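You operate a simulated robot arm through the tools that you are given. There is no shell and no other tool. Be economical: measure what you need, move in short steps, check, and stop when the job is done.

Carry out the task below with a simulated robot arm. There is one attempt and no reset: what you move stays moved.

JOB
Unclip the lunch carrier and lift off its lid and green tin.
Fine: both clips open, lid and tin down on the side counter, nothing spilt.
Where things are to end (x, y in the base frame): carrier lid within 6 cm of [44, 28]; green lunch tin within 6 cm of [44, 43].

It is judged by the outcome, as a careful person would: the job done as asked, and still so three seconds after it is handed in. It fails if anything else is knocked over, pushed out of place, dropped, spilled or broken. A push-on lid holds only when it is set on centred and level and pressed home; a screw cap is set on level and turned clockwise until tight.

ROBOT AND FRAMES
A 6-joint arm with a two-finger parallel gripper, fixed in place. Base frame: the origin is at the foot of the arm, x ahead of it, y to its left, z up. Units: cm, rad, N and s.
With the tool pointing down near the work surface it reaches from about 24 to 64 cm from the base axis. Its first joint turns from -1.152 to 1.152 rad. Payload 2.7 kg.
The TCP is the grasp point between the finger pads, 2.3 cm short of the fingertips. In the tool frame z runs along the fingers and y along their closing line. The gripper opens to 9.4 cm. The fingers are 3.8 cm wide and 1 cm thick; the gripper's body (5.4 by 9.6 cm) begins 3.9 cm behind the TCP.
Orientation is that of the tool frame in the base frame, as [roll, pitch, yaw] about the fixed x, y, z axes, in that order (R = Rz(yaw) Ry(pitch) Rx(roll)). With the fingers straight down and closing along the base's y, the tool's x points along the base's -x, its y along +y and its z along -z.

CONTROLS
- The arm moves only by the tool servo_tool. Its argument "steps" is text: rows parted by semicolons, each of 6 numbers parted by spaces: the shift along the tool's x, y, z in cm, then the turn, a rotation vector about the tool's x, y, z in rad. In form: dx dy dz rx ry rz; .... A call has 1 to 8 rows; each row is the pose to reach, as a shift and turn from the pose commanded when the call began, along the tool's axes at that moment. "jaw" is the gripper command, from -1 (fully open) to 1 (shut), values between in proportion, set as the call begins (left out, the last holds). Each row takes 0.2 s and may step no farther than 5 cm and 0.15 rad from the row before; otherwise, or with a gripper value out of range, the whole call is refused. Where a pose cannot be reached the arm comes as near as it can. A force on the tool above 70 N (or 10 N above the force at the start of the call, whichever is more), or a blocked arm, ends the call early, and 0.2 s more pass. The fingers move at their own pace (about 4.5 cm/s each) and stop on an object; they squeeze with about 42 N. The grip force told is the motor's: it shows also when the fingers shut on nothing. Time passes only in rows, and 0.2 s behind the last, so rows that repeat a pose let the fingers close. The reply holds the time, the measured pose of the TCP, the force on the tool along the base axes, the opening and the grip force, in the units named above and with some noise, with the torque about the TCP (base axes, N m) and any sound that the robot's microphone picked up.
- Cameras (640 x 400 px; columns grow to the right, rows downward): "scene" is fixed at [6.97, -42.8, 139.89]; the picture's right is [0.82, -0.57, 0.00], its down [-0.34, -0.50, -0.79] and it looks along [0.45, 0.65, -0.61] (base axes); focal length 349 px, centre (320, 200). "wrist" rides on the gripper at [8.6, 1.6, -7.5] in the tool frame; the picture's right is [-0.18, 0.98, 0.00], its down [-0.58, -0.11, -0.81] and it looks along [-0.79, -0.15, 0.59] (tool axes); focal length 243 px, centre (320, 200). There is no depth. A picture from a camera that has moved, and an enlarged one, comes with that camera's place and axes in the base frame and with its lens.
- get_image(camera): a new picture of that camera. It takes no simulated time.
- inspect(camera, box): a new picture of the part [left, top, right, bottom] of that camera's present view, enlarged. It takes no simulated time.
- job_done(): hands the job in; it is judged then, once.

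Work in short steps. Places have to be worked out from the pictures, the camera data and where the tool is seen: move nearer, look again, correct. Check each grasp and each placing, and mend what went wrong. You have 120 turns and 84 pictures in all, those below and enlarged ones among them. Open the gripper and draw the arm clear of the work before you hand the job in, unless the task says otherwise; then end with one line.

The tools are called after "Call:" as a command line: name --argument value ..., lists and objects as JSON in quotes. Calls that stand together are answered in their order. servo_tool: Moves the arm, as the interface text tells. Its arguments: {"type":"object","properties":{"steps":{"type":"string"},"jaw":{"type":"number"}},"required":["steps"]} The other tools are called the same way: get_image (camera) takes a picture; inspect (camera, box) takes an enlarged picture of a part of a camera's view; job_done () hands the job in.

At the start:

```text
clock: 0.0
ee_pos: [33.02, -8.55, 115.49]
orientation: [3.141, 0.0, 3.141]
wrist_force: [0.3, 0.8, 0.3]
ft_torque: [-0.01, 0.01, 0.04]
opening: 9.42
grip_force: 0.0
```

scene: 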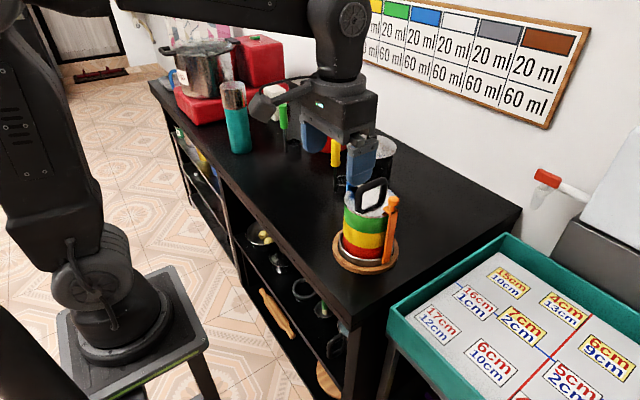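
wrist: 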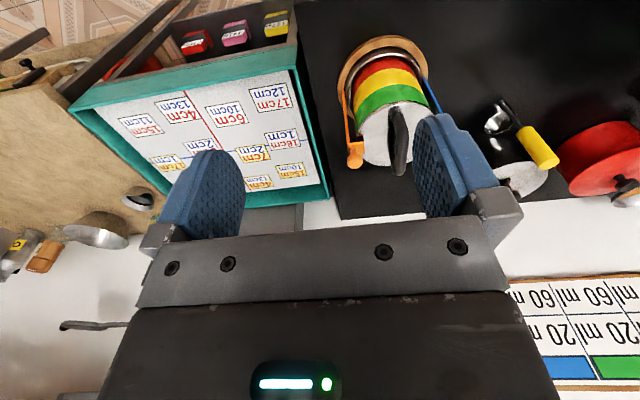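

The pictures show the carrier with a red/yellow/green stack, a lid with a loop handle, an orange clip on one side and a blue one on the other. I'll enlarge it to see the details.

Call:
inspect --camera "scene" --box '[310, 160, 430, 285]'

Call:
inspect --camera "wrist" --box '[300, 20, 540, 200]'

Call:
inspect --camera "scene" --box '[150, 20, 520, 300]'

```text
3.20 times, centred on (370, 222) of scene
camera zoom: at [6.97, -42.8, 139.89], right [0.82, -0.57, 0.0], down [-0.34, -0.5, -0.79], along [0.45, 0.65, -0.61], focal length 1118 px, centre (160, 128)
```

zoom: 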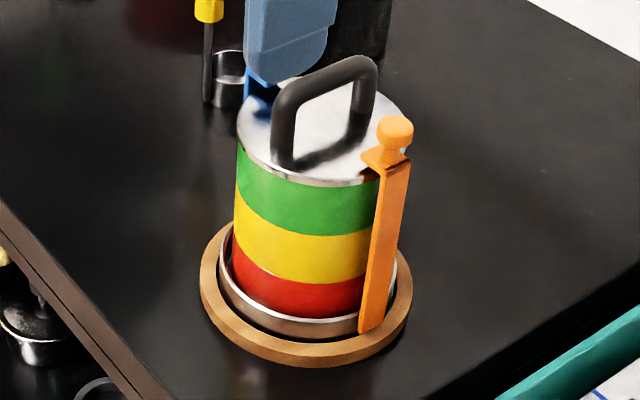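

```text
2.22 times, centred on (420, 110) of wrist
camera zoom: at [24.36, -6.95, 122.83], right [0.18, 0.98, 0.0], down [0.58, -0.11, 0.81], along [0.79, -0.15, -0.59], focal length 539 px, centre (98, 400)
```

zoom: 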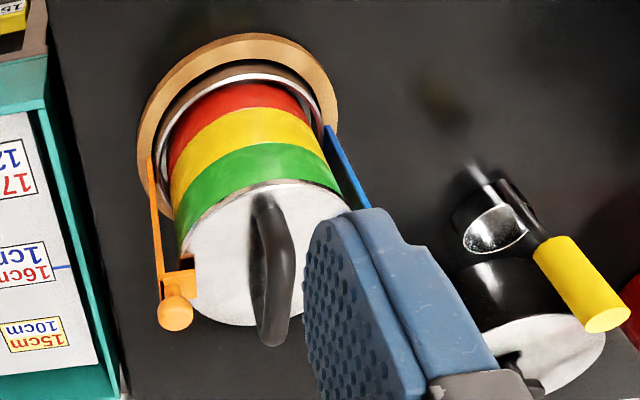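

```text
1.43 times, centred on (335, 160) of scene
camera zoom: at [6.97, -42.8, 139.89], right [0.82, -0.57, 0.0], down [-0.34, -0.5, -0.79], along [0.45, 0.65, -0.61], focal length 499 px, centre (299, 257)
```

zoom: 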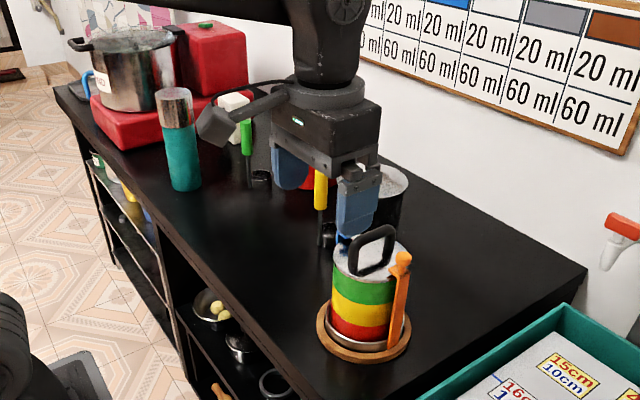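

Triangulating puts the carrier axis at about (50, 0), with the lid top near z 93.5 and the orange knob near (49.5, -6.6, 97.5). I'll shift left to look at the blue side and the side counter.

Call:
servo_tool --steps "0 5 0 0 0 0; 0 10 0 0 0 0; 0 15 0 0 0 0; 0 20 0 0 0 0; 0 25 0 0 0 0; 0 25 0 0 0 0" --jaw -1

Call:
get_image --camera "wrist"

Call:
inspect --camera "scene" --box '[200, 100, 440, 250]'

```text
clock: 1.4
ee_pos: [33.12, 16.36, 115.52]
orientation: [-3.141, -0.001, -3.141]
wrist_force: [0.1, -0.2, 0.1]
ft_torque: [0.02, 0.03, -0.02]
opening: 9.4
grip_force: 0.0
```

```text
78 pictures are left
camera wrist: at [24.32, 18.08, 122.98], right [0.18, 0.98, 0.0], down [0.58, -0.11, 0.81], along [0.79, -0.15, -0.59], focal length 243 px, centre (320, 200)
```

wrist: 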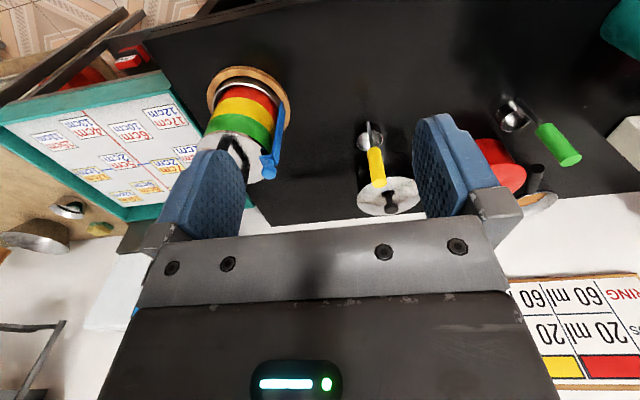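

```text
2.67 times, centred on (320, 175) of scene
camera zoom: at [6.97, -42.8, 139.89], right [0.82, -0.57, 0.0], down [-0.34, -0.5, -0.79], along [0.45, 0.65, -0.61], focal length 931 px, centre (320, 267)
```

zoom: 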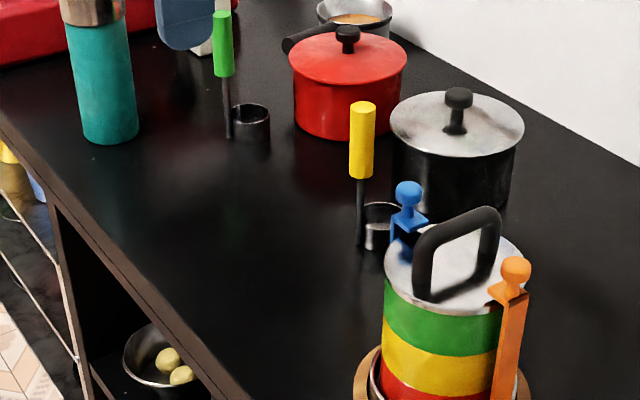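

The hooks sit over the lid edge with knobs above, hinged at the bottom. I'll turn the tool 90° so the fingers close along x, and move over toward the orange knob for a near look.

Call:
servo_tool --steps "-1.5 -3 0 0 0 -0.15; -3 -6 0 0 0 -0.3; -4.5 -9 0 0 0 -0.45; -6 -12 0 0 0 -0.6; -7.5 -15 0 0 0 -0.75; -9 -18 0 0 0 -0.9; -10.5 -21 0 0 0 -1.05; -12 -24 0 0 0 -1.2"

Call:
servo_tool --steps "0 0 0 0 0 -0.15; 0 0 0 0 0 -0.3; 0 0 0 0 0 -0.371; 0 0 0 0 0 -0.371"

Call:
get_image --camera "wrist"

```text
clock: 3.2
ee_pos: [44.96, -7.78, 115.37]
orientation: [-3.141, 0.001, -1.939]
wrist_force: [0.6, -0.2, -0.6]
ft_torque: [0.02, 0.01, -0.02]
opening: 9.4
grip_force: 0.0
```

```text
clock: 4.2
ee_pos: [45.09, -7.67, 115.41]
orientation: [-3.141, 0.0, -1.568]
wrist_force: [0.1, 0.4, -0.7]
ft_torque: [0.0, 0.01, -0.02]
opening: 9.4
grip_force: 0.0
```

```text
76 pictures are left
camera wrist: at [43.4, -16.23, 122.82], right [-0.98, 0.18, 0.0], down [0.11, 0.58, 0.81], along [0.15, 0.79, -0.59], focal length 243 px, centre (320, 200)
```

wrist: 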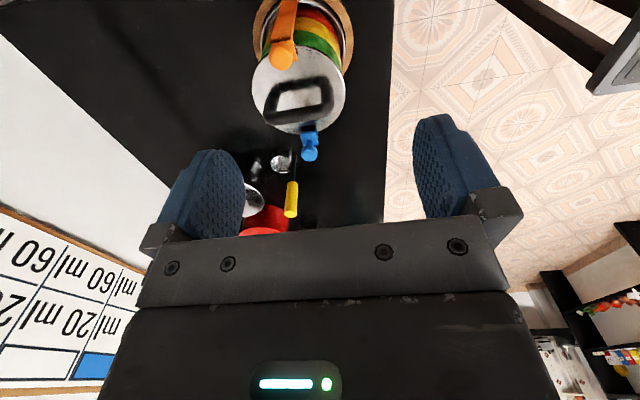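

Call:
inspect --camera "wrist" --box '[220, 0, 380, 170]'

```text
2.35 times, centred on (300, 85) of wrist
camera zoom: at [43.4, -16.23, 122.82], right [-0.98, 0.18, 0.0], down [0.11, 0.58, 0.81], along [0.15, 0.79, -0.59], focal length 571 px, centre (367, 471)
```

zoom: 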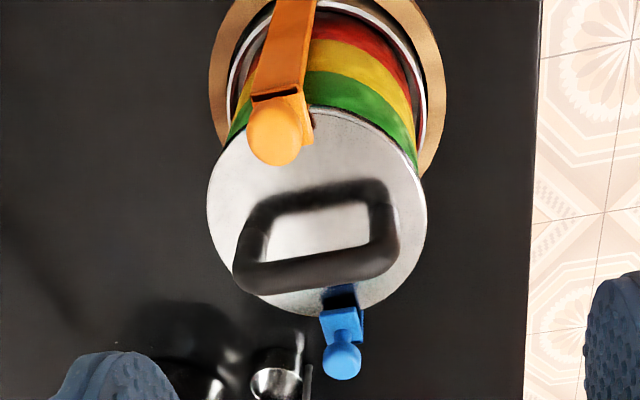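

The orange knob is at about (49.1, -6.4) and the blue at (49.2, 6.4), with the handle running along x. I'll descend above the orange knob and check.

Call:
servo_tool --steps "-1.2 -4 0 0 0 0; -1.2 -4 5 0 0 0; -1.2 -4 10 0 0 0; -1.2 -4 13.5 0 0 0; -1.2 -4 13.5 0 0 0"

Call:
get_image --camera "wrist"

Call:
inspect --camera "scene" --box '[310, 150, 430, 285]'

```text
clock: 5.4
ee_pos: [48.84, -6.75, 102.11]
orientation: [3.141, -0.002, -1.571]
wrist_force: [0.3, -0.6, -0.2]
ft_torque: [-0.01, -0.01, 0.01]
opening: 9.4
grip_force: 0.0
```

```text
74 pictures are left
camera wrist: at [47.25, -15.32, 109.53], right [-0.98, 0.18, 0.0], down [0.11, 0.58, 0.81], along [0.15, 0.79, -0.59], focal length 243 px, centre (320, 200)
```

wrist: 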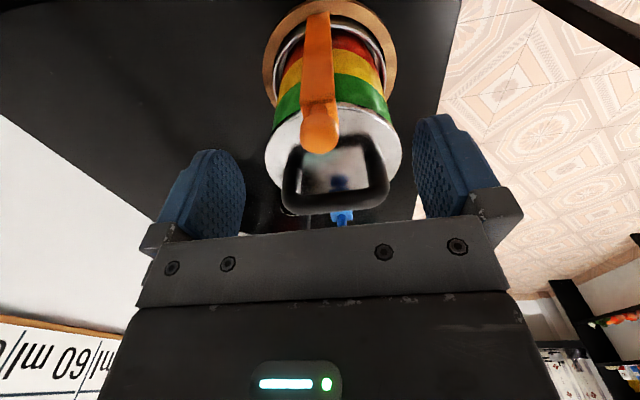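

```text
2.96 times, centred on (370, 218) of scene
camera zoom: at [6.97, -42.8, 139.89], right [0.82, -0.57, 0.0], down [-0.34, -0.5, -0.79], along [0.45, 0.65, -0.61], focal length 1035 px, centre (172, 148)
```

zoom: 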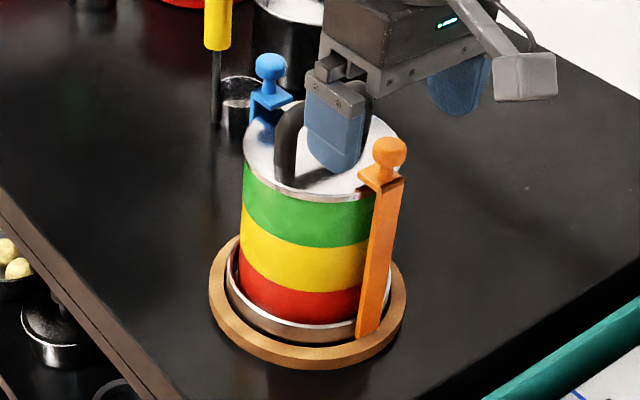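

The knob triangulates to about (49, -6.6, 98.2). Lowering to it and closing on it.

Call:
servo_tool --steps "-0.1 -0.1 2 0 0 0; -0.1 -0.1 4.2 0 0 0; -0.1 -0.1 4.2 0 0 0"

Call:
servo_tool --steps "0 0 0 0 0 0; 0 0 0 0 0 0; 0 0 0 0 0 0; 0 0 0 0 0 0; 0 0 0 0 0 0" --jaw 1

Call:
get_image --camera "wrist"

Call:
inspect --camera "scene" --box '[310, 150, 430, 285]'

```text
clock: 6.2
ee_pos: [48.97, -6.31, 97.93]
orientation: [-3.142, -0.002, -1.571]
wrist_force: [0.2, -0.7, -0.1]
ft_torque: [0.01, 0.03, 0.0]
opening: 9.39
grip_force: 0.1
```

```text
clock: 7.4
ee_pos: [48.95, -6.4, 97.86]
orientation: [-3.141, 0.001, -1.57]
wrist_force: [2.3, 0.0, -0.3]
ft_torque: [-0.03, 0.01, -0.07]
opening: 2.14
grip_force: 39.7
```

```text
72 pictures are left
camera wrist: at [47.28, -15.0, 105.28], right [-0.98, 0.18, 0.0], down [0.11, 0.58, 0.81], along [0.15, 0.79, -0.59], focal length 243 px, centre (320, 200)
```

wrist: 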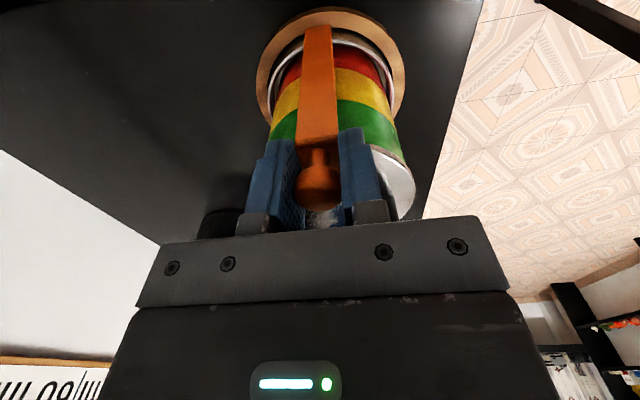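

```text
2.96 times, centred on (370, 218) of scene
camera zoom: at [6.98, -42.8, 139.89], right [0.82, -0.57, 0.0], down [-0.34, -0.5, -0.79], along [0.45, 0.65, -0.61], focal length 1035 px, centre (172, 148)
```

zoom: 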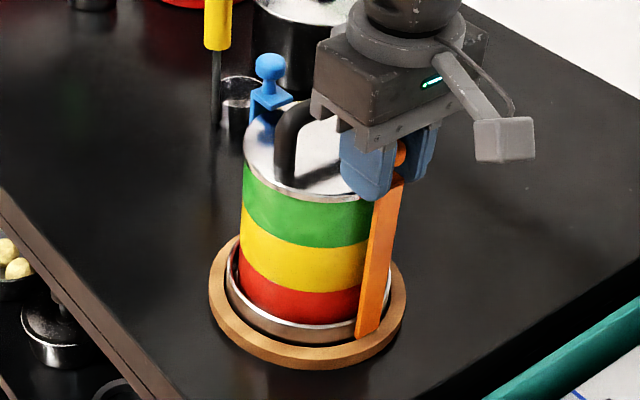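

The ball is held (2.1 cm). I'll pull outward gently along an arc about the bottom hinge and watch the force.

Call:
servo_tool --steps "0.5 0 0 0 0 0; 1 0 0.03 0 0 0; 1.5 0 0.06 0 0 0; 2 0 0.1 0 0 0; 2 0 0.1 0 0 0"

Call:
inspect --camera "scene" --box '[310, 150, 430, 285]'

```text
clock: 8.6
ee_pos: [49.08, -8.51, 97.73]
orientation: [3.141, -0.003, -1.571]
wrist_force: [-13.4, 4.3, 23.7]
ft_torque: [0.89, 0.6, 0.05]
opening: 2.14
grip_force: 42.1
```

```text
2.96 times, centred on (370, 218) of scene
camera zoom: at [6.9, -42.79, 139.9], right [0.82, -0.57, 0.0], down [-0.34, -0.5, -0.79], along [0.45, 0.65, -0.61], focal length 1035 px, centre (172, 148)
```

zoom: 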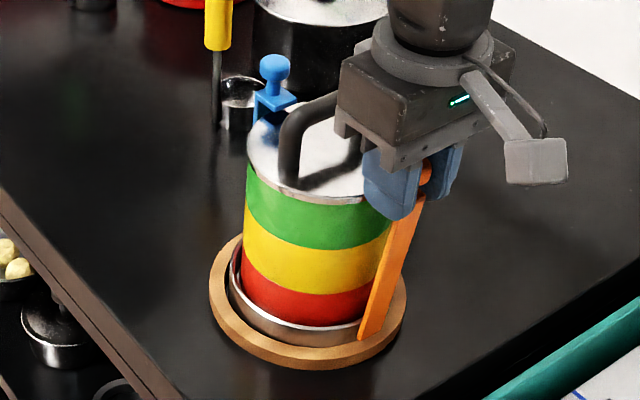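

The force rose (24 N up) and the stack seems to have leaned slightly. I'll look closer before going on.

Call:
inspect --camera "wrist" --box '[220, 0, 420, 240]'

Call:
inspect --camera "scene" --box '[345, 185, 410, 265]'

```text
1.67 times, centred on (320, 120) of wrist
camera zoom: at [47.37, -17.08, 105.11], right [-0.98, 0.18, 0.0], down [0.11, 0.58, 0.81], along [0.15, 0.79, -0.59], focal length 404 px, centre (320, 333)
```

zoom: 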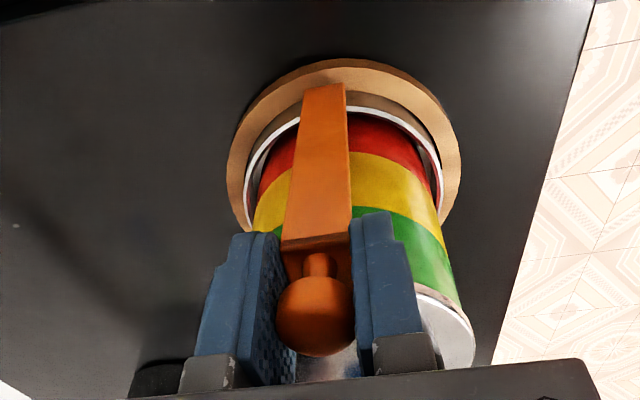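

```text
5.00 times, centred on (378, 225) of scene
camera zoom: at [6.9, -42.79, 139.9], right [0.82, -0.57, 0.0], down [-0.34, -0.5, -0.79], along [0.45, 0.65, -0.61], focal length 1746 px, centre (32, 75)
```

zoom: 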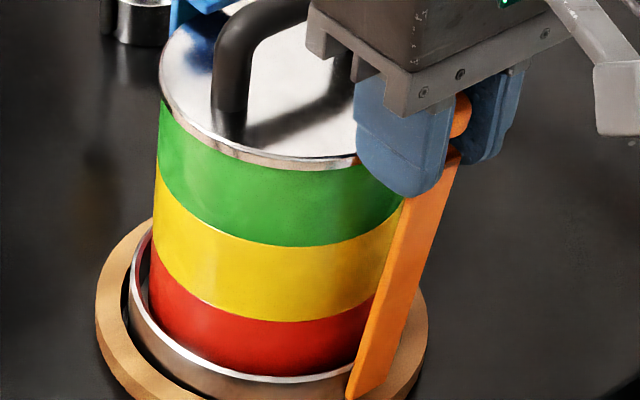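

The reaction fits a small arc mismatch with the stiff strap plus pad friction, and the strap has already swung about 2 cm out. I'll release it and see whether it stays open and the stack settles.

Call:
servo_tool --steps "0 0 -0.2 0 0 0; 0 0 -0.2 0 0 0; 0 0 -0.2 0 0 0; 0 0 -0.2 0 0 0" --jaw -0.2

Call:
inspect --camera "scene" --box '[345, 185, 410, 265]'

Call:
inspect --camera "wrist" --box '[220, 0, 420, 240]'

```text
clock: 9.6
ee_pos: [49.09, -8.48, 97.9]
orientation: [-3.141, -0.001, -1.57]
wrist_force: [0.1, -0.1, 1.4]
ft_torque: [0.0, 0.0, 0.01]
opening: 5.64
grip_force: 0.0
```

```text
5.00 times, centred on (378, 225) of scene
camera zoom: at [6.97, -42.8, 139.89], right [0.82, -0.57, 0.0], down [-0.34, -0.5, -0.79], along [0.45, 0.65, -0.61], focal length 1746 px, centre (32, 75)
```

zoom: 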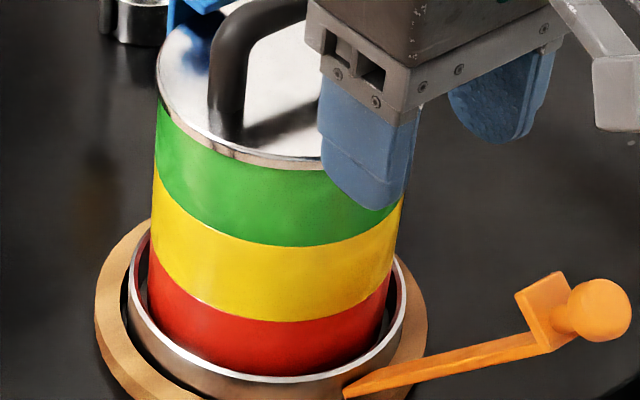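

```text
1.67 times, centred on (320, 120) of wrist
camera zoom: at [47.45, -16.98, 105.22], right [-0.98, 0.18, 0.0], down [0.11, 0.58, 0.81], along [0.15, 0.79, -0.59], focal length 404 px, centre (320, 333)
```

zoom: 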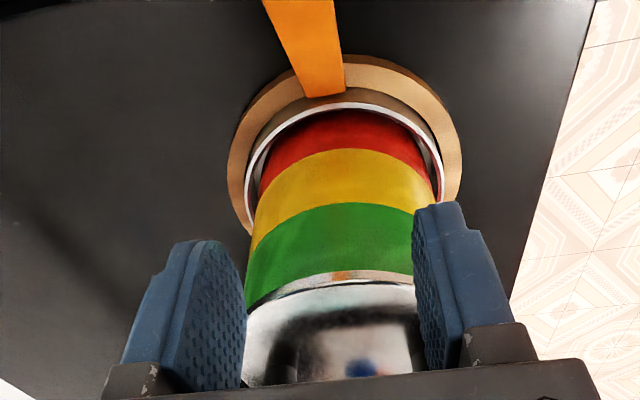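

The orange clip dropped fully open on its own. Now I rise and cross to the blue knob at about (49.2, 6.4).

Call:
servo_tool --steps "0 0 -4 0 0 0; 0 0 -8 0 0 0; -5 0 -8 0 0 0; -10 0 -8 0 0 0; -14.7 0 -8 0 0 0; -14.7 0 -8 0 0 0" --jaw -1

Call:
get_image --camera "wrist"

Call:
inspect --camera "scene" --box '[310, 150, 430, 285]'

```text
clock: 11.0
ee_pos: [49.3, 6.41, 105.71]
orientation: [-3.141, -0.001, -1.57]
wrist_force: [-0.2, 0.4, -0.1]
ft_torque: [0.0, 0.02, 0.0]
opening: 9.39
grip_force: 0.1
```

```text
65 pictures are left
camera wrist: at [47.68, -2.16, 113.06], right [-0.98, 0.18, 0.0], down [0.11, 0.58, 0.81], along [0.15, 0.79, -0.59], focal length 243 px, centre (320, 200)
```

wrist: 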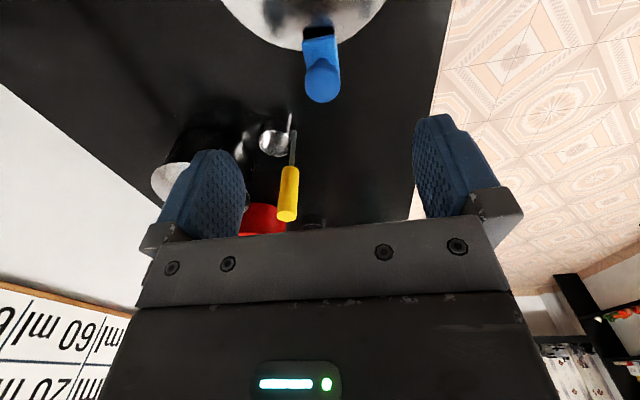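

```text
2.96 times, centred on (370, 218) of scene
camera zoom: at [6.97, -42.8, 139.89], right [0.82, -0.57, 0.0], down [-0.34, -0.5, -0.79], along [0.45, 0.65, -0.61], focal length 1035 px, centre (172, 148)
```

zoom: 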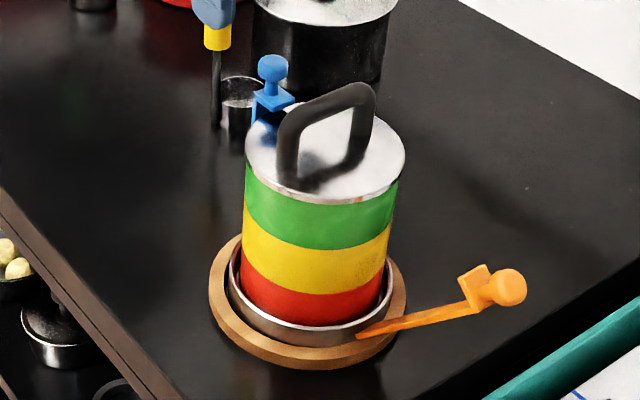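

The stack stands in its base and the blue knob now measures (49.0, 5.4, 98.4). Lowering onto it.

Call:
servo_tool --steps "0.9 0.3 3.5 0 0 0; 0.9 0.3 7.5 0 0 0; 0.9 0.3 7.5 0 0 0"

Call:
servo_tool --steps "0 0 0 0 0 0; 0 0 0 0 0 0; 0 0 0 0 0 0; 0 0 0 0 0 0; 0 0 0 0 0 0" --jaw 1

Call:
inspect --camera "scene" --box '[310, 150, 430, 285]'

```text
clock: 11.8
ee_pos: [48.96, 5.5, 98.1]
orientation: [3.141, 0.0, -1.568]
wrist_force: [-0.7, -0.2, -1.0]
ft_torque: [-0.01, 0.03, 0.01]
opening: 9.39
grip_force: 0.0
```

```text
clock: 13.0
ee_pos: [48.92, 5.42, 98.14]
orientation: [-3.14, 0.0, -1.57]
wrist_force: [3.3, 0.0, 0.3]
ft_torque: [0.06, 0.0, 0.05]
opening: 2.11
grip_force: 39.7
```

```text
2.96 times, centred on (370, 218) of scene
camera zoom: at [6.98, -42.8, 139.89], right [0.82, -0.57, 0.0], down [-0.34, -0.5, -0.79], along [0.45, 0.65, -0.61], focal length 1035 px, centre (172, 148)
```

zoom: 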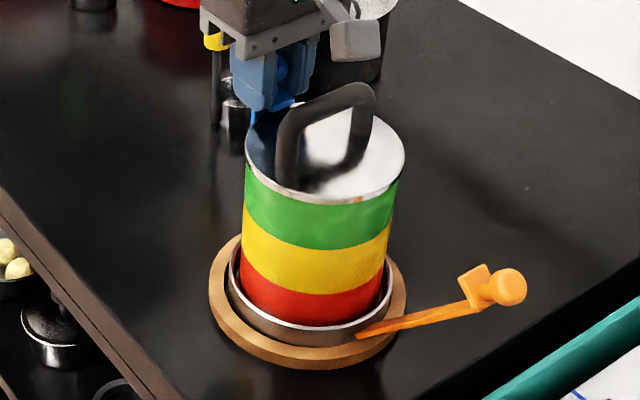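

Held. Pulling outward (+y), keeping a touch higher this time.

Call:
servo_tool --steps "-0.5 0 -0.05 0 0 0; -1 0 -0.1 0 0 0; -1.5 0 -0.12 0 0 0; -2 0 -0.12 0 0 0; -2.4 0 -0.1 0 0 0; -2.4 0 -0.1 0 0 0"

Call:
inspect --camera "scene" --box '[310, 150, 430, 285]'

```text
clock: 14.4
ee_pos: [48.73, 7.88, 98.46]
orientation: [3.141, -0.002, -1.57]
wrist_force: [1.8, -7.2, -5.6]
ft_torque: [-1.27, -0.24, 0.16]
opening: 2.12
grip_force: 41.7
```

```text
2.96 times, centred on (370, 218) of scene
camera zoom: at [6.99, -42.81, 139.88], right [0.82, -0.57, 0.0], down [-0.34, -0.5, -0.79], along [0.45, 0.65, -0.61], focal length 1035 px, centre (172, 148)
```

zoom: 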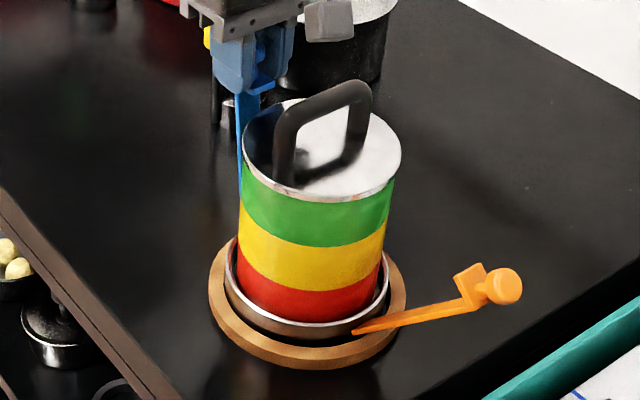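

The blue strap is clear of the lid; releasing so it drops open.

Call:
servo_tool --steps "0 0 0 0 0 0; 0 0 0 0 0 0; 0 0 0 0 0 0; 0 0 -4 0 0 0; 0 0 -8 0 0 0; 0 0 -10 0 0 0" --jaw -0.2

Call:
inspect --camera "scene" --box '[270, 150, 430, 285]'

Call:
get_image --camera "wrist"

```text
clock: 15.8
ee_pos: [49.08, 8.07, 108.5]
orientation: [3.139, 0.001, -1.573]
wrist_force: [-0.6, 0.9, 0.4]
ft_torque: [-0.01, -0.02, -0.02]
opening: 5.62
grip_force: 0.1
```

```text
2.96 times, centred on (350, 218) of scene
camera zoom: at [6.97, -42.8, 139.89], right [0.82, -0.57, 0.0], down [-0.34, -0.5, -0.79], along [0.45, 0.65, -0.61], focal length 1035 px, centre (231, 148)
```

zoom: 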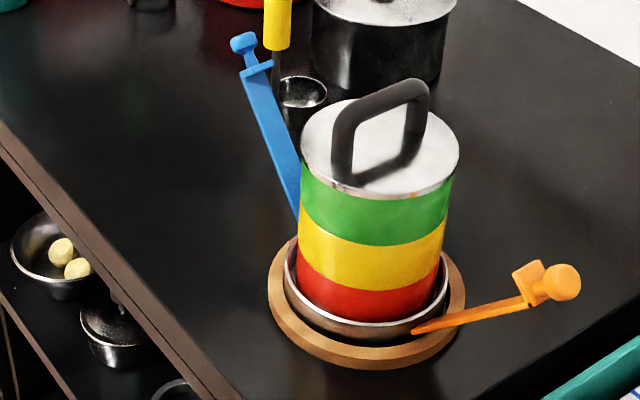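

```text
60 pictures are left
camera wrist: at [47.34, -0.5, 115.88], right [-0.98, 0.18, 0.0], down [0.11, 0.58, 0.81], along [0.15, 0.79, -0.59], focal length 243 px, centre (320, 200)
```

wrist: 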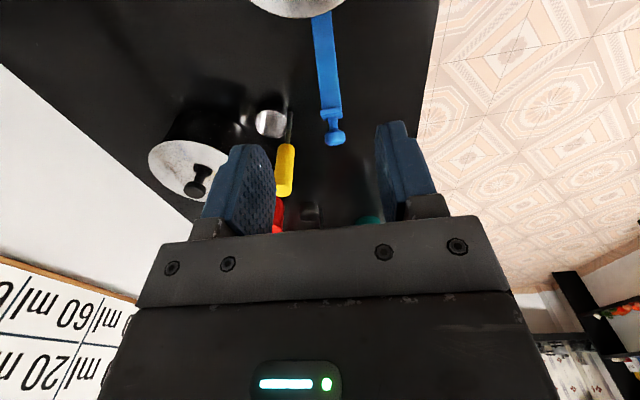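

Both clips are open, with the blue one resting at about 45° (knob near (49, 18.3, 93)). I turn back so the fingers close along y, above the lid handle.

Call:
servo_tool --steps "1 0 0 0 0 0.15; 2 0 0 0 0 0.3; 3 0 0 0 0 0.45; 4 0 0 0 0 0.6; 5 0 0 0 0 0.75; 6 0 0 0 0 0.9; 7 0 0 0 0 1.05; 8 0 0 0 0 1.2" --jaw -1

Call:
servo_tool --steps "0 0 0 0 0 0.15; 0 0 0 0 0 0.3; 0 0 0 0 0 0.371; 0 0 0 0 0 0.371"

Call:
get_image --camera "wrist"

```text
clock: 17.6
ee_pos: [48.84, -0.09, 108.54]
orientation: [-3.14, 0.0, -2.774]
wrist_force: [0.3, 0.2, -0.7]
ft_torque: [0.01, 0.0, 0.0]
opening: 9.38
grip_force: 0.1
```

```text
clock: 18.6
ee_pos: [48.88, -0.11, 108.5]
orientation: [3.14, -0.001, 3.138]
wrist_force: [0.8, -0.1, 0.9]
ft_torque: [-0.01, 0.01, 0.01]
opening: 9.39
grip_force: 0.1
```

```text
59 pictures are left
camera wrist: at [40.16, 1.54, 115.82], right [0.19, 0.98, 0.0], down [0.58, -0.11, 0.81], along [0.79, -0.15, -0.59], focal length 243 px, centre (320, 200)
```

wrist: 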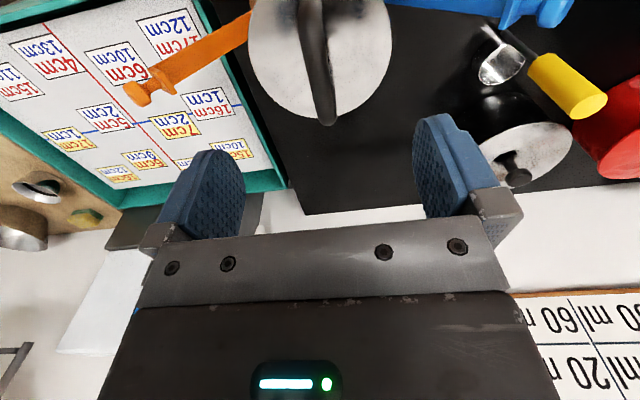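

The handle bar lies along x at y≈-0.1, centred near x 48.8. Lowering over it and closing.

Call:
servo_tool --steps "0 0 5 0 0 0; 0 0 9 0 0 0; 0 0 10.8 0 0 0; 0 0 10.8 0 0 0"

Call:
servo_tool --steps "0 0 0 0 0 0; 0 0 0 0 0 0; 0 0 0 0 0 0; 0 0 0 0 0 0; 0 0 0 0 0 0" --jaw 1

Call:
inspect --camera "scene" --box '[310, 150, 430, 285]'

```text
clock: 19.6
ee_pos: [48.65, -0.37, 97.73]
orientation: [-3.141, 0.0, 3.141]
wrist_force: [0.0, 0.6, 0.7]
ft_torque: [-0.02, -0.01, -0.04]
opening: 9.39
grip_force: 0.1
```

```text
clock: 20.8
ee_pos: [48.68, -0.22, 97.71]
orientation: [3.141, -0.001, -3.141]
wrist_force: [1.0, 0.0, 0.3]
ft_torque: [0.0, -0.01, 0.02]
opening: 1.5
grip_force: 32.8
```

```text
2.96 times, centred on (370, 218) of scene
camera zoom: at [6.97, -42.8, 139.89], right [0.82, -0.57, 0.0], down [-0.34, -0.5, -0.79], along [0.45, 0.65, -0.61], focal length 1035 px, centre (172, 148)
```

zoom: 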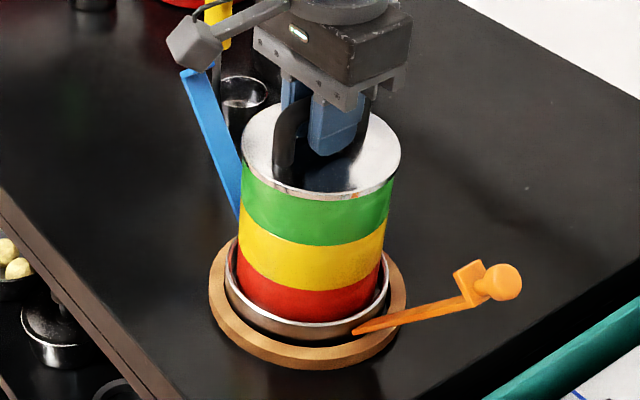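

The handle is gripped (1.5 cm). Lifting slowly straight up and watching whether anything sticks.

Call:
servo_tool --steps "0 0 -0.3 0 0 0; 0 0 -0.7 0 0 0; 0 0 -1.2 0 0 0; 0 0 -2 0 0 0; 0 0 -2.5 0 0 0; 0 0 -2.5 0 0 0"

Call:
inspect --camera "scene" --box '[310, 150, 430, 285]'

```text
clock: 22.2
ee_pos: [48.91, -0.12, 100.12]
orientation: [-3.141, 0.001, 3.142]
wrist_force: [0.6, 0.3, 0.2]
ft_torque: [0.04, -0.01, 0.01]
opening: 1.46
grip_force: 42.4
```

```text
2.96 times, centred on (370, 218) of scene
camera zoom: at [6.97, -42.8, 139.89], right [0.82, -0.57, 0.0], down [-0.34, -0.5, -0.79], along [0.45, 0.65, -0.61], focal length 1035 px, centre (172, 148)
```

zoom: 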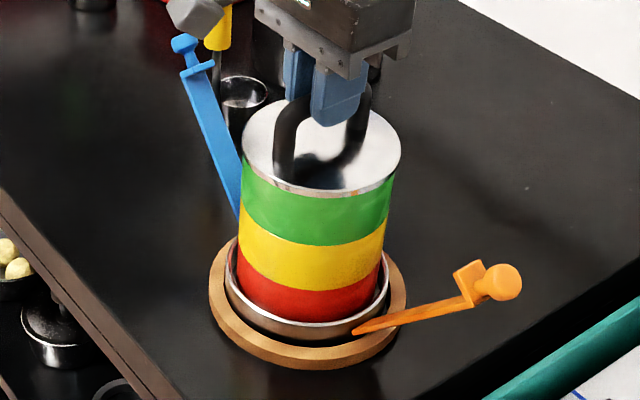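

The lid stayed put while the tool rose 2.5 cm, yet the opening is still 1.5 cm. Looking closer.

Call:
inspect --camera "scene" --box '[350, 165, 405, 215]'

Call:
get_image --camera "wrist"

```text
8.00 times, centred on (378, 190) of scene
camera zoom: at [6.97, -42.8, 139.89], right [0.82, -0.57, 0.0], down [-0.34, -0.5, -0.79], along [0.45, 0.65, -0.61], focal length 2794 px, centre (-140, 280)
```

zoom: 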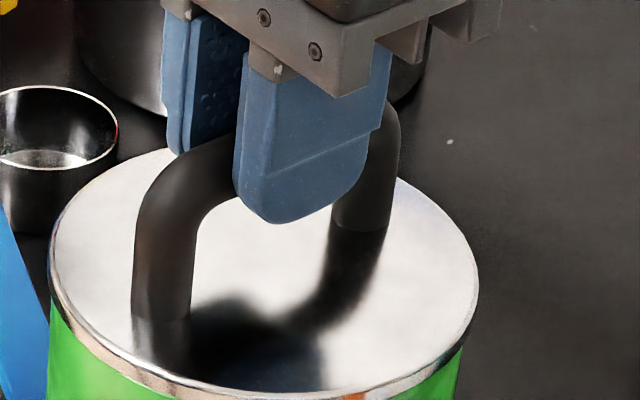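

```text
55 pictures are left
camera wrist: at [40.15, 1.55, 107.52], right [0.18, 0.98, 0.0], down [0.58, -0.11, 0.81], along [0.79, -0.15, -0.59], focal length 243 px, centre (320, 200)
```

wrist: 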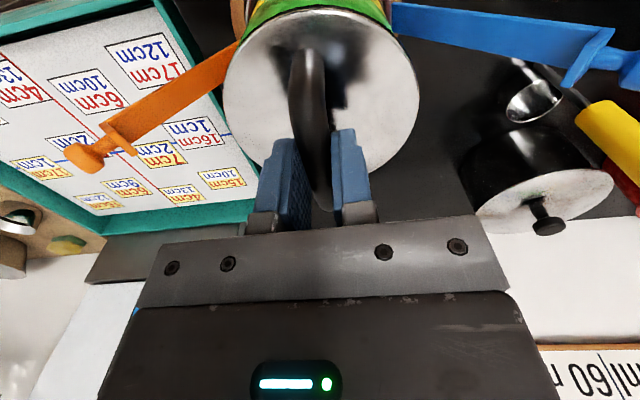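

The pads slid up the bar: the lid is stuck harder than friction then held. I'll regrip lower, wait for full squeeze, and lift in tiny steps reading the force.

Call:
servo_tool --steps "0 0 0 0 0 0; 0 0 0 0 0 0; 0 0 1.5 0 0 0; 0 0 2.7 0 0 0; 0 0 2.7 0 0 0" --jaw -0.4

Call:
servo_tool --steps "0 0 0 0 0 0; 0 0 0 0 0 0; 0 0 0 0 0 0; 0 0 0 0 0 0; 0 0 0 0 0 0; 0 0 0 0 0 0; 0 0 0 0 0 0" --jaw 1

Call:
servo_tool --steps "0 0 -0.2 0 0 0; 0 0 -0.3 0 0 0"

```text
clock: 23.4
ee_pos: [48.73, -0.1, 97.43]
orientation: [-3.141, 0.002, -3.141]
wrist_force: [-3.7, -0.2, 14.6]
ft_torque: [-0.07, 0.31, -0.04]
opening: 6.61
grip_force: 0.1
```

```text
clock: 25.0
ee_pos: [48.81, -0.07, 97.47]
orientation: [-3.141, 0.003, 3.141]
wrist_force: [1.6, -8.0, 26.1]
ft_torque: [-0.25, 0.15, 0.06]
opening: 1.51
grip_force: 41.9
```

```text
clock: 25.6
ee_pos: [48.8, -0.05, 97.54]
orientation: [3.139, -0.003, 3.141]
wrist_force: [2.1, 1.0, 5.3]
ft_torque: [0.17, -0.39, 0.01]
opening: 1.45
grip_force: 42.2
```

Fingertips were just touching the lid (so its top is near z 95.1). I continue the lift in small steps.

Call:
servo_tool --steps "0 0 -0.15 0 0 0; 0 0 -0.3 0 0 0"

Call:
servo_tool --steps "0 0 -0.15 0 0 0; 0 0 -0.3 0 0 0"

Call:
servo_tool --steps "0 0 -0.15 0 0 0; 0 0 -0.3 0 0 0"

```text
clock: 26.2
ee_pos: [48.74, -0.06, 98.01]
orientation: [-3.142, -0.002, 3.141]
wrist_force: [1.1, 0.3, -1.3]
ft_torque: [-0.02, 0.01, -0.01]
opening: 1.48
grip_force: 42.1
```

```text
clock: 26.8
ee_pos: [48.74, -0.05, 98.4]
orientation: [-3.141, 0.0, -3.141]
wrist_force: [0.4, -0.5, -1.0]
ft_torque: [0.0, -0.01, 0.0]
opening: 1.49
grip_force: 42.0
```

```text
clock: 27.4
ee_pos: [48.77, 0.02, 98.7]
orientation: [-3.141, 0.001, 3.141]
wrist_force: [0.3, -0.1, -0.8]
ft_torque: [0.03, -0.02, 0.01]
opening: 1.46
grip_force: 41.7
```

Call:
inspect --camera "scene" --box '[310, 150, 430, 285]'

Call:
inspect --camera "wrist" --box '[200, 0, 440, 240]'

```text
2.96 times, centred on (370, 218) of scene
camera zoom: at [6.97, -42.8, 139.89], right [0.82, -0.57, 0.0], down [-0.34, -0.5, -0.79], along [0.45, 0.65, -0.61], focal length 1035 px, centre (172, 148)
```

zoom: 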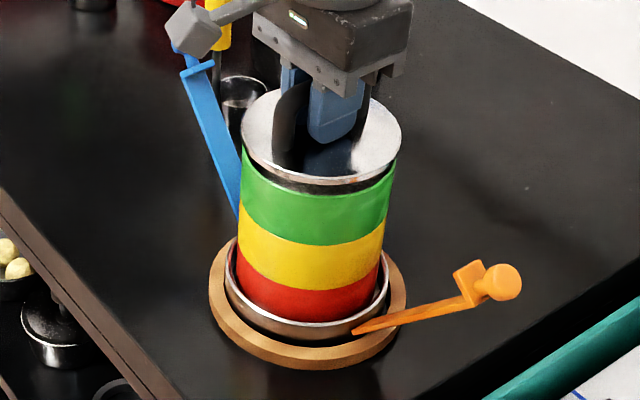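

```text
1.67 times, centred on (320, 120) of wrist
camera zoom: at [40.12, 1.66, 106.08], right [0.18, 0.98, 0.0], down [0.58, -0.11, 0.81], along [0.79, -0.15, -0.59], focal length 404 px, centre (320, 333)
```

zoom: 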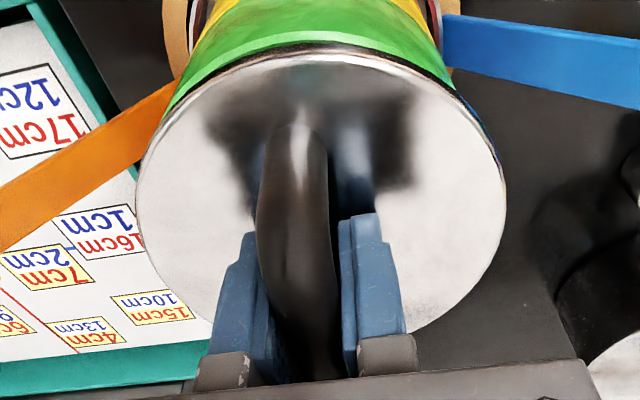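

The lid has come free. Lifting it straight up and carrying it high over to the side counter.

Call:
servo_tool --steps "0 0 -1 0 0 0; 0 0 -3 0 0 0; 0 0 -5.5 0 0 0; 0 0 -8 0 0 0; 0 0 -8 0 0 0"

Call:
inspect --camera "scene" --box '[290, 130, 430, 285]'

```text
clock: 28.6
ee_pos: [49.03, -0.22, 106.78]
orientation: [-3.141, -0.003, -3.141]
wrist_force: [0.1, -0.3, -0.9]
ft_torque: [0.02, -0.02, -0.02]
opening: 1.51
grip_force: 42.1
```

```text
2.58 times, centred on (360, 208) of scene
camera zoom: at [6.97, -42.8, 139.89], right [0.82, -0.57, 0.0], down [-0.34, -0.5, -0.79], along [0.45, 0.65, -0.61], focal length 901 px, centre (217, 181)
```

zoom: 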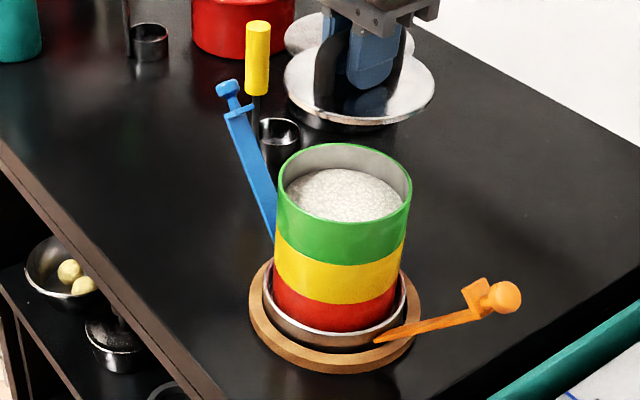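

Now the lid swings over at this height to about (43, 27.5).

Call:
servo_tool --steps "1 4.5 0 0 0 0; 2 9 0 0 0 0; 3 13.5 0 0 0 0; 4 18 0 0 0 0; 5 22.5 0 0 0 0; 6 27 0 0 0 0; 6 27.7 0 0 0 0; 6 27.7 0 0 0 0"

Call:
servo_tool --steps "0 0 4 0 0 0; 0 0 8 0 0 0; 0 0 12 0 0 0; 0 0 15 0 0 0; 0 0 18 0 0 0; 0 0 18 0 0 0"

Call:
inspect --camera "scene" --box '[220, 110, 420, 260]'

Call:
get_image --camera "wrist"

```text
clock: 30.4
ee_pos: [42.66, 27.52, 106.84]
orientation: [3.141, 0.0, -3.142]
wrist_force: [0.9, 0.8, -0.8]
ft_torque: [-0.01, -0.02, 0.01]
opening: 1.48
grip_force: 41.5
```

```text
clock: 31.8
ee_pos: [43.11, 27.72, 88.68]
orientation: [3.141, -0.001, 3.141]
wrist_force: [-0.7, -0.6, -1.1]
ft_torque: [0.0, 0.0, -0.01]
opening: 1.5
grip_force: 42.2
```

```text
2.67 times, centred on (320, 185) of scene
camera zoom: at [6.97, -42.8, 139.89], right [0.82, -0.57, 0.0], down [-0.34, -0.5, -0.79], along [0.45, 0.65, -0.61], focal length 931 px, centre (320, 240)
```

zoom: 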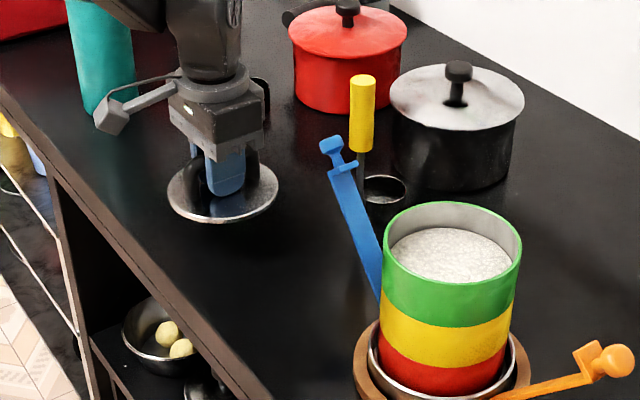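

```text
50 pictures are left
camera wrist: at [34.31, 29.41, 96.12], right [0.18, 0.98, 0.0], down [0.58, -0.11, 0.81], along [0.79, -0.15, -0.59], focal length 243 px, centre (320, 200)
```

wrist: 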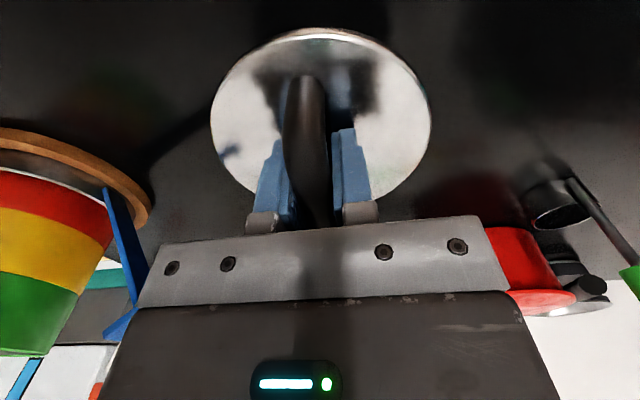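

The lid is above the counter, about 6 cm up. Lowering in small steps until it touches.

Call:
servo_tool --steps "0 0 2 0 0 0; 0 0 4 0 0 0; 0 0 5 0 0 0; 0 0 5 0 0 0"

Call:
servo_tool --steps "0 0 0.3 0 0 0; 0 0 0.6 0 0 0; 0 0 0.6 0 0 0"

Call:
inspect --camera "scene" --box '[220, 110, 340, 200]'

```text
clock: 32.8
ee_pos: [42.99, 27.77, 83.67]
orientation: [3.14, 0.001, 3.141]
wrist_force: [-0.5, -0.3, -0.9]
ft_torque: [0.02, 0.01, 0.01]
opening: 1.49
grip_force: 41.9
```

```text
clock: 33.6
ee_pos: [43.04, 27.83, 83.49]
orientation: [3.138, 0.004, -3.14]
wrist_force: [-17.5, -6.5, 50.4]
ft_torque: [-0.17, 1.18, 0.1]
opening: 1.47
grip_force: 41.8
```

```text
4.44 times, centred on (280, 155) of scene
camera zoom: at [6.86, -42.86, 139.87], right [0.82, -0.57, 0.0], down [-0.34, -0.5, -0.79], along [0.45, 0.65, -0.61], focal length 1552 px, centre (498, 400)
```

zoom: 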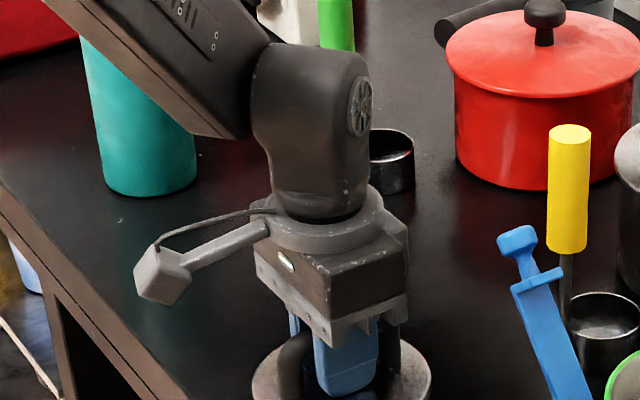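

Contact at TCP z≈83.5: the lid is down. I ease off and open, then rise.

Call:
servo_tool --steps "0 0 -0.5 0 0 0; 0 0 -0.5 0 0 0"

Call:
servo_tool --steps "0 0 0 0 0 0; 0 0 0 0 0 0; 0 0 0 0 0 0; 0 0 0 0 0 0" --jaw -0.5

Call:
servo_tool --steps "0 0 -5 0 0 0; 0 0 -10 0 0 0; 0 0 -15 0 0 0; 0 0 -20 0 0 0; 0 0 -24 0 0 0; 0 0 -24 0 0 0"

Call:
get_image --camera "scene"

Call:
get_image --camera "wrist"

```text
clock: 34.2
ee_pos: [42.98, 27.71, 83.53]
orientation: [3.141, 0.001, -3.14]
wrist_force: [3.4, 2.8, 8.6]
ft_torque: [0.35, -0.36, 0.02]
opening: 1.48
grip_force: 41.9
```

```text
clock: 35.2
ee_pos: [42.89, 27.65, 83.51]
orientation: [-3.14, -0.001, 3.141]
wrist_force: [-0.5, -2.6, 5.5]
ft_torque: [0.17, -0.04, -0.01]
opening: 6.96
grip_force: 0.0
```

```text
clock: 36.6
ee_pos: [43.12, 27.64, 107.35]
orientation: [3.141, -0.001, 3.141]
wrist_force: [0.1, -0.6, 0.4]
ft_torque: [0.03, -0.01, 0.01]
opening: 7.08
grip_force: 0.1
```

```text
48 pictures are left
```

scene: 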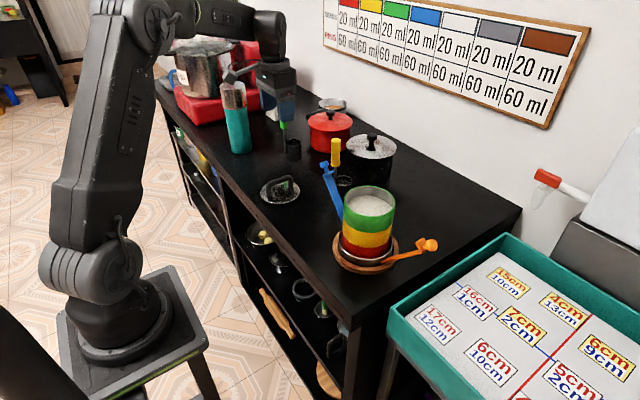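

```text
47 pictures are left
camera wrist: at [34.4, 29.41, 114.77], right [0.18, 0.98, 0.0], down [0.58, -0.11, 0.81], along [0.79, -0.15, -0.59], focal length 243 px, centre (320, 200)
```

wrist: 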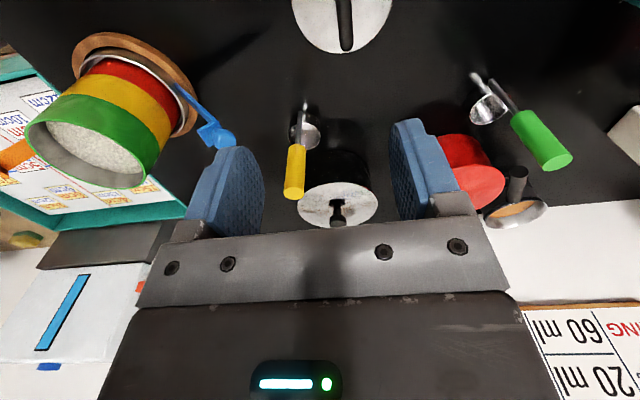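

The lid is down at about (43, 27.7). The tin is wider than the jaws (≈11.6 cm) with rice about 2.4 cm below the rim, so I'll pinch the near-side (-y) wall; moving back over for a look.

Call:
servo_tool --steps "0 -5 0 0 0 0; 0 -10 0 0 0 0; 0 -15 0 0 0 0; 0 -20 0 0 0 0; 0 -25 0 0 0 0; 0 -30 0 0 0 0; 0 -33.5 0 0 0 0; 0 -33.5 0 0 0 0"

Call:
inspect --camera "wrist" --box '[200, 0, 520, 200]'

Call:
inspect --camera "scene" --box '[325, 175, 445, 275]'

```text
clock: 38.4
ee_pos: [42.87, -5.87, 107.44]
orientation: [3.142, 0.0, 3.141]
wrist_force: [0.0, 0.0, -0.4]
ft_torque: [0.02, -0.02, 0.0]
opening: 7.05
grip_force: 0.0
```

```text
2.00 times, centred on (360, 100) of wrist
camera zoom: at [34.16, -4.22, 114.82], right [0.18, 0.98, 0.0], down [0.58, -0.11, 0.81], along [0.79, -0.15, -0.59], focal length 485 px, centre (240, 400)
```

zoom: 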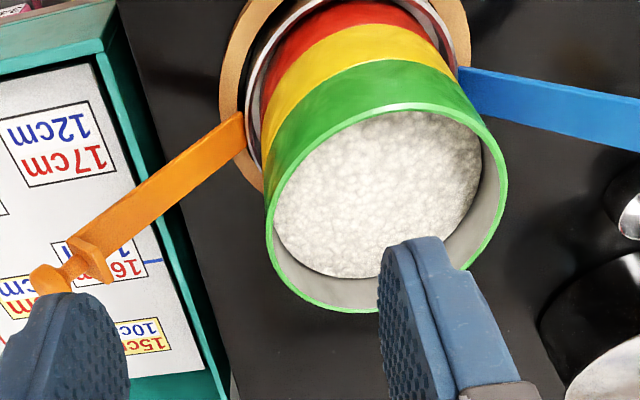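

```text
4.00 times, centred on (385, 225) of scene
camera zoom: at [6.97, -42.8, 139.89], right [0.82, -0.57, 0.0], down [-0.34, -0.5, -0.79], along [0.45, 0.65, -0.61], focal length 1397 px, centre (60, 100)
```

zoom: 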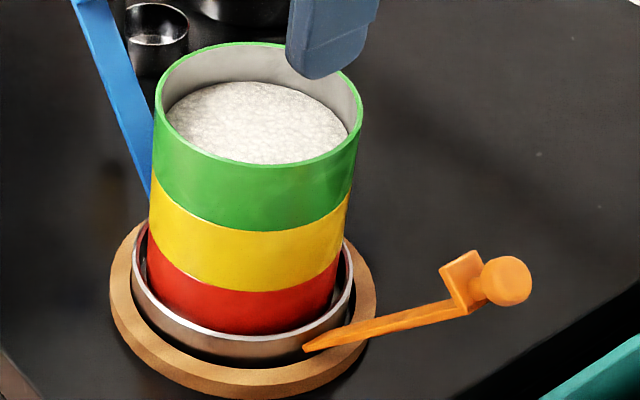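

The rim measures about 11.2 cm across, centred near (48.7, -0.3), with its top near z 94.3. I go above the -y wall at (48.8, -5.7) and check alignment.

Call:
servo_tool --steps "-3 0 0 0 0 0; -5.9 0.2 0 0 0 0; -5.9 0.2 4 0 0 0; -5.9 0.2 8.4 0 0 0; -5.9 0.2 8.4 0 0 0" --jaw 0

Call:
get_image --camera "wrist"

Call:
inspect --camera "scene" --box '[325, 175, 445, 275]'

```text
clock: 39.6
ee_pos: [48.56, -5.87, 98.96]
orientation: [-3.141, -0.001, 3.141]
wrist_force: [0.1, 0.3, 0.1]
ft_torque: [0.01, -0.01, -0.02]
opening: 4.71
grip_force: 0.1
```

```text
44 pictures are left
camera wrist: at [39.88, -4.18, 106.38], right [0.18, 0.98, 0.0], down [0.58, -0.11, 0.81], along [0.79, -0.15, -0.59], focal length 243 px, centre (320, 200)
```

wrist: 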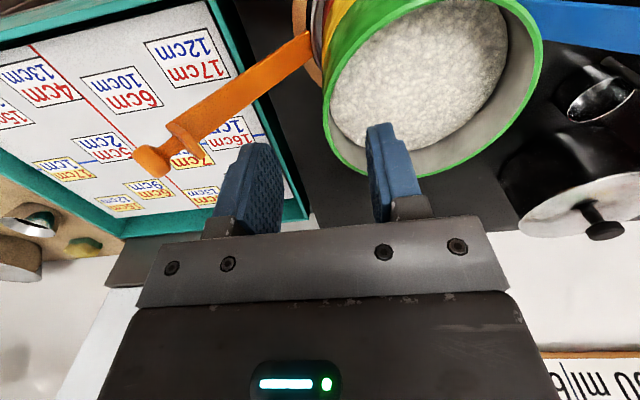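

```text
4.00 times, centred on (385, 225) of scene
camera zoom: at [6.97, -42.8, 139.89], right [0.82, -0.57, 0.0], down [-0.34, -0.5, -0.79], along [0.45, 0.65, -0.61], focal length 1397 px, centre (60, 100)
```

zoom: 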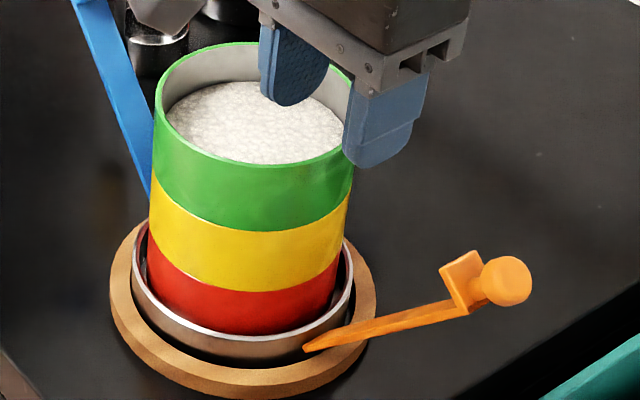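

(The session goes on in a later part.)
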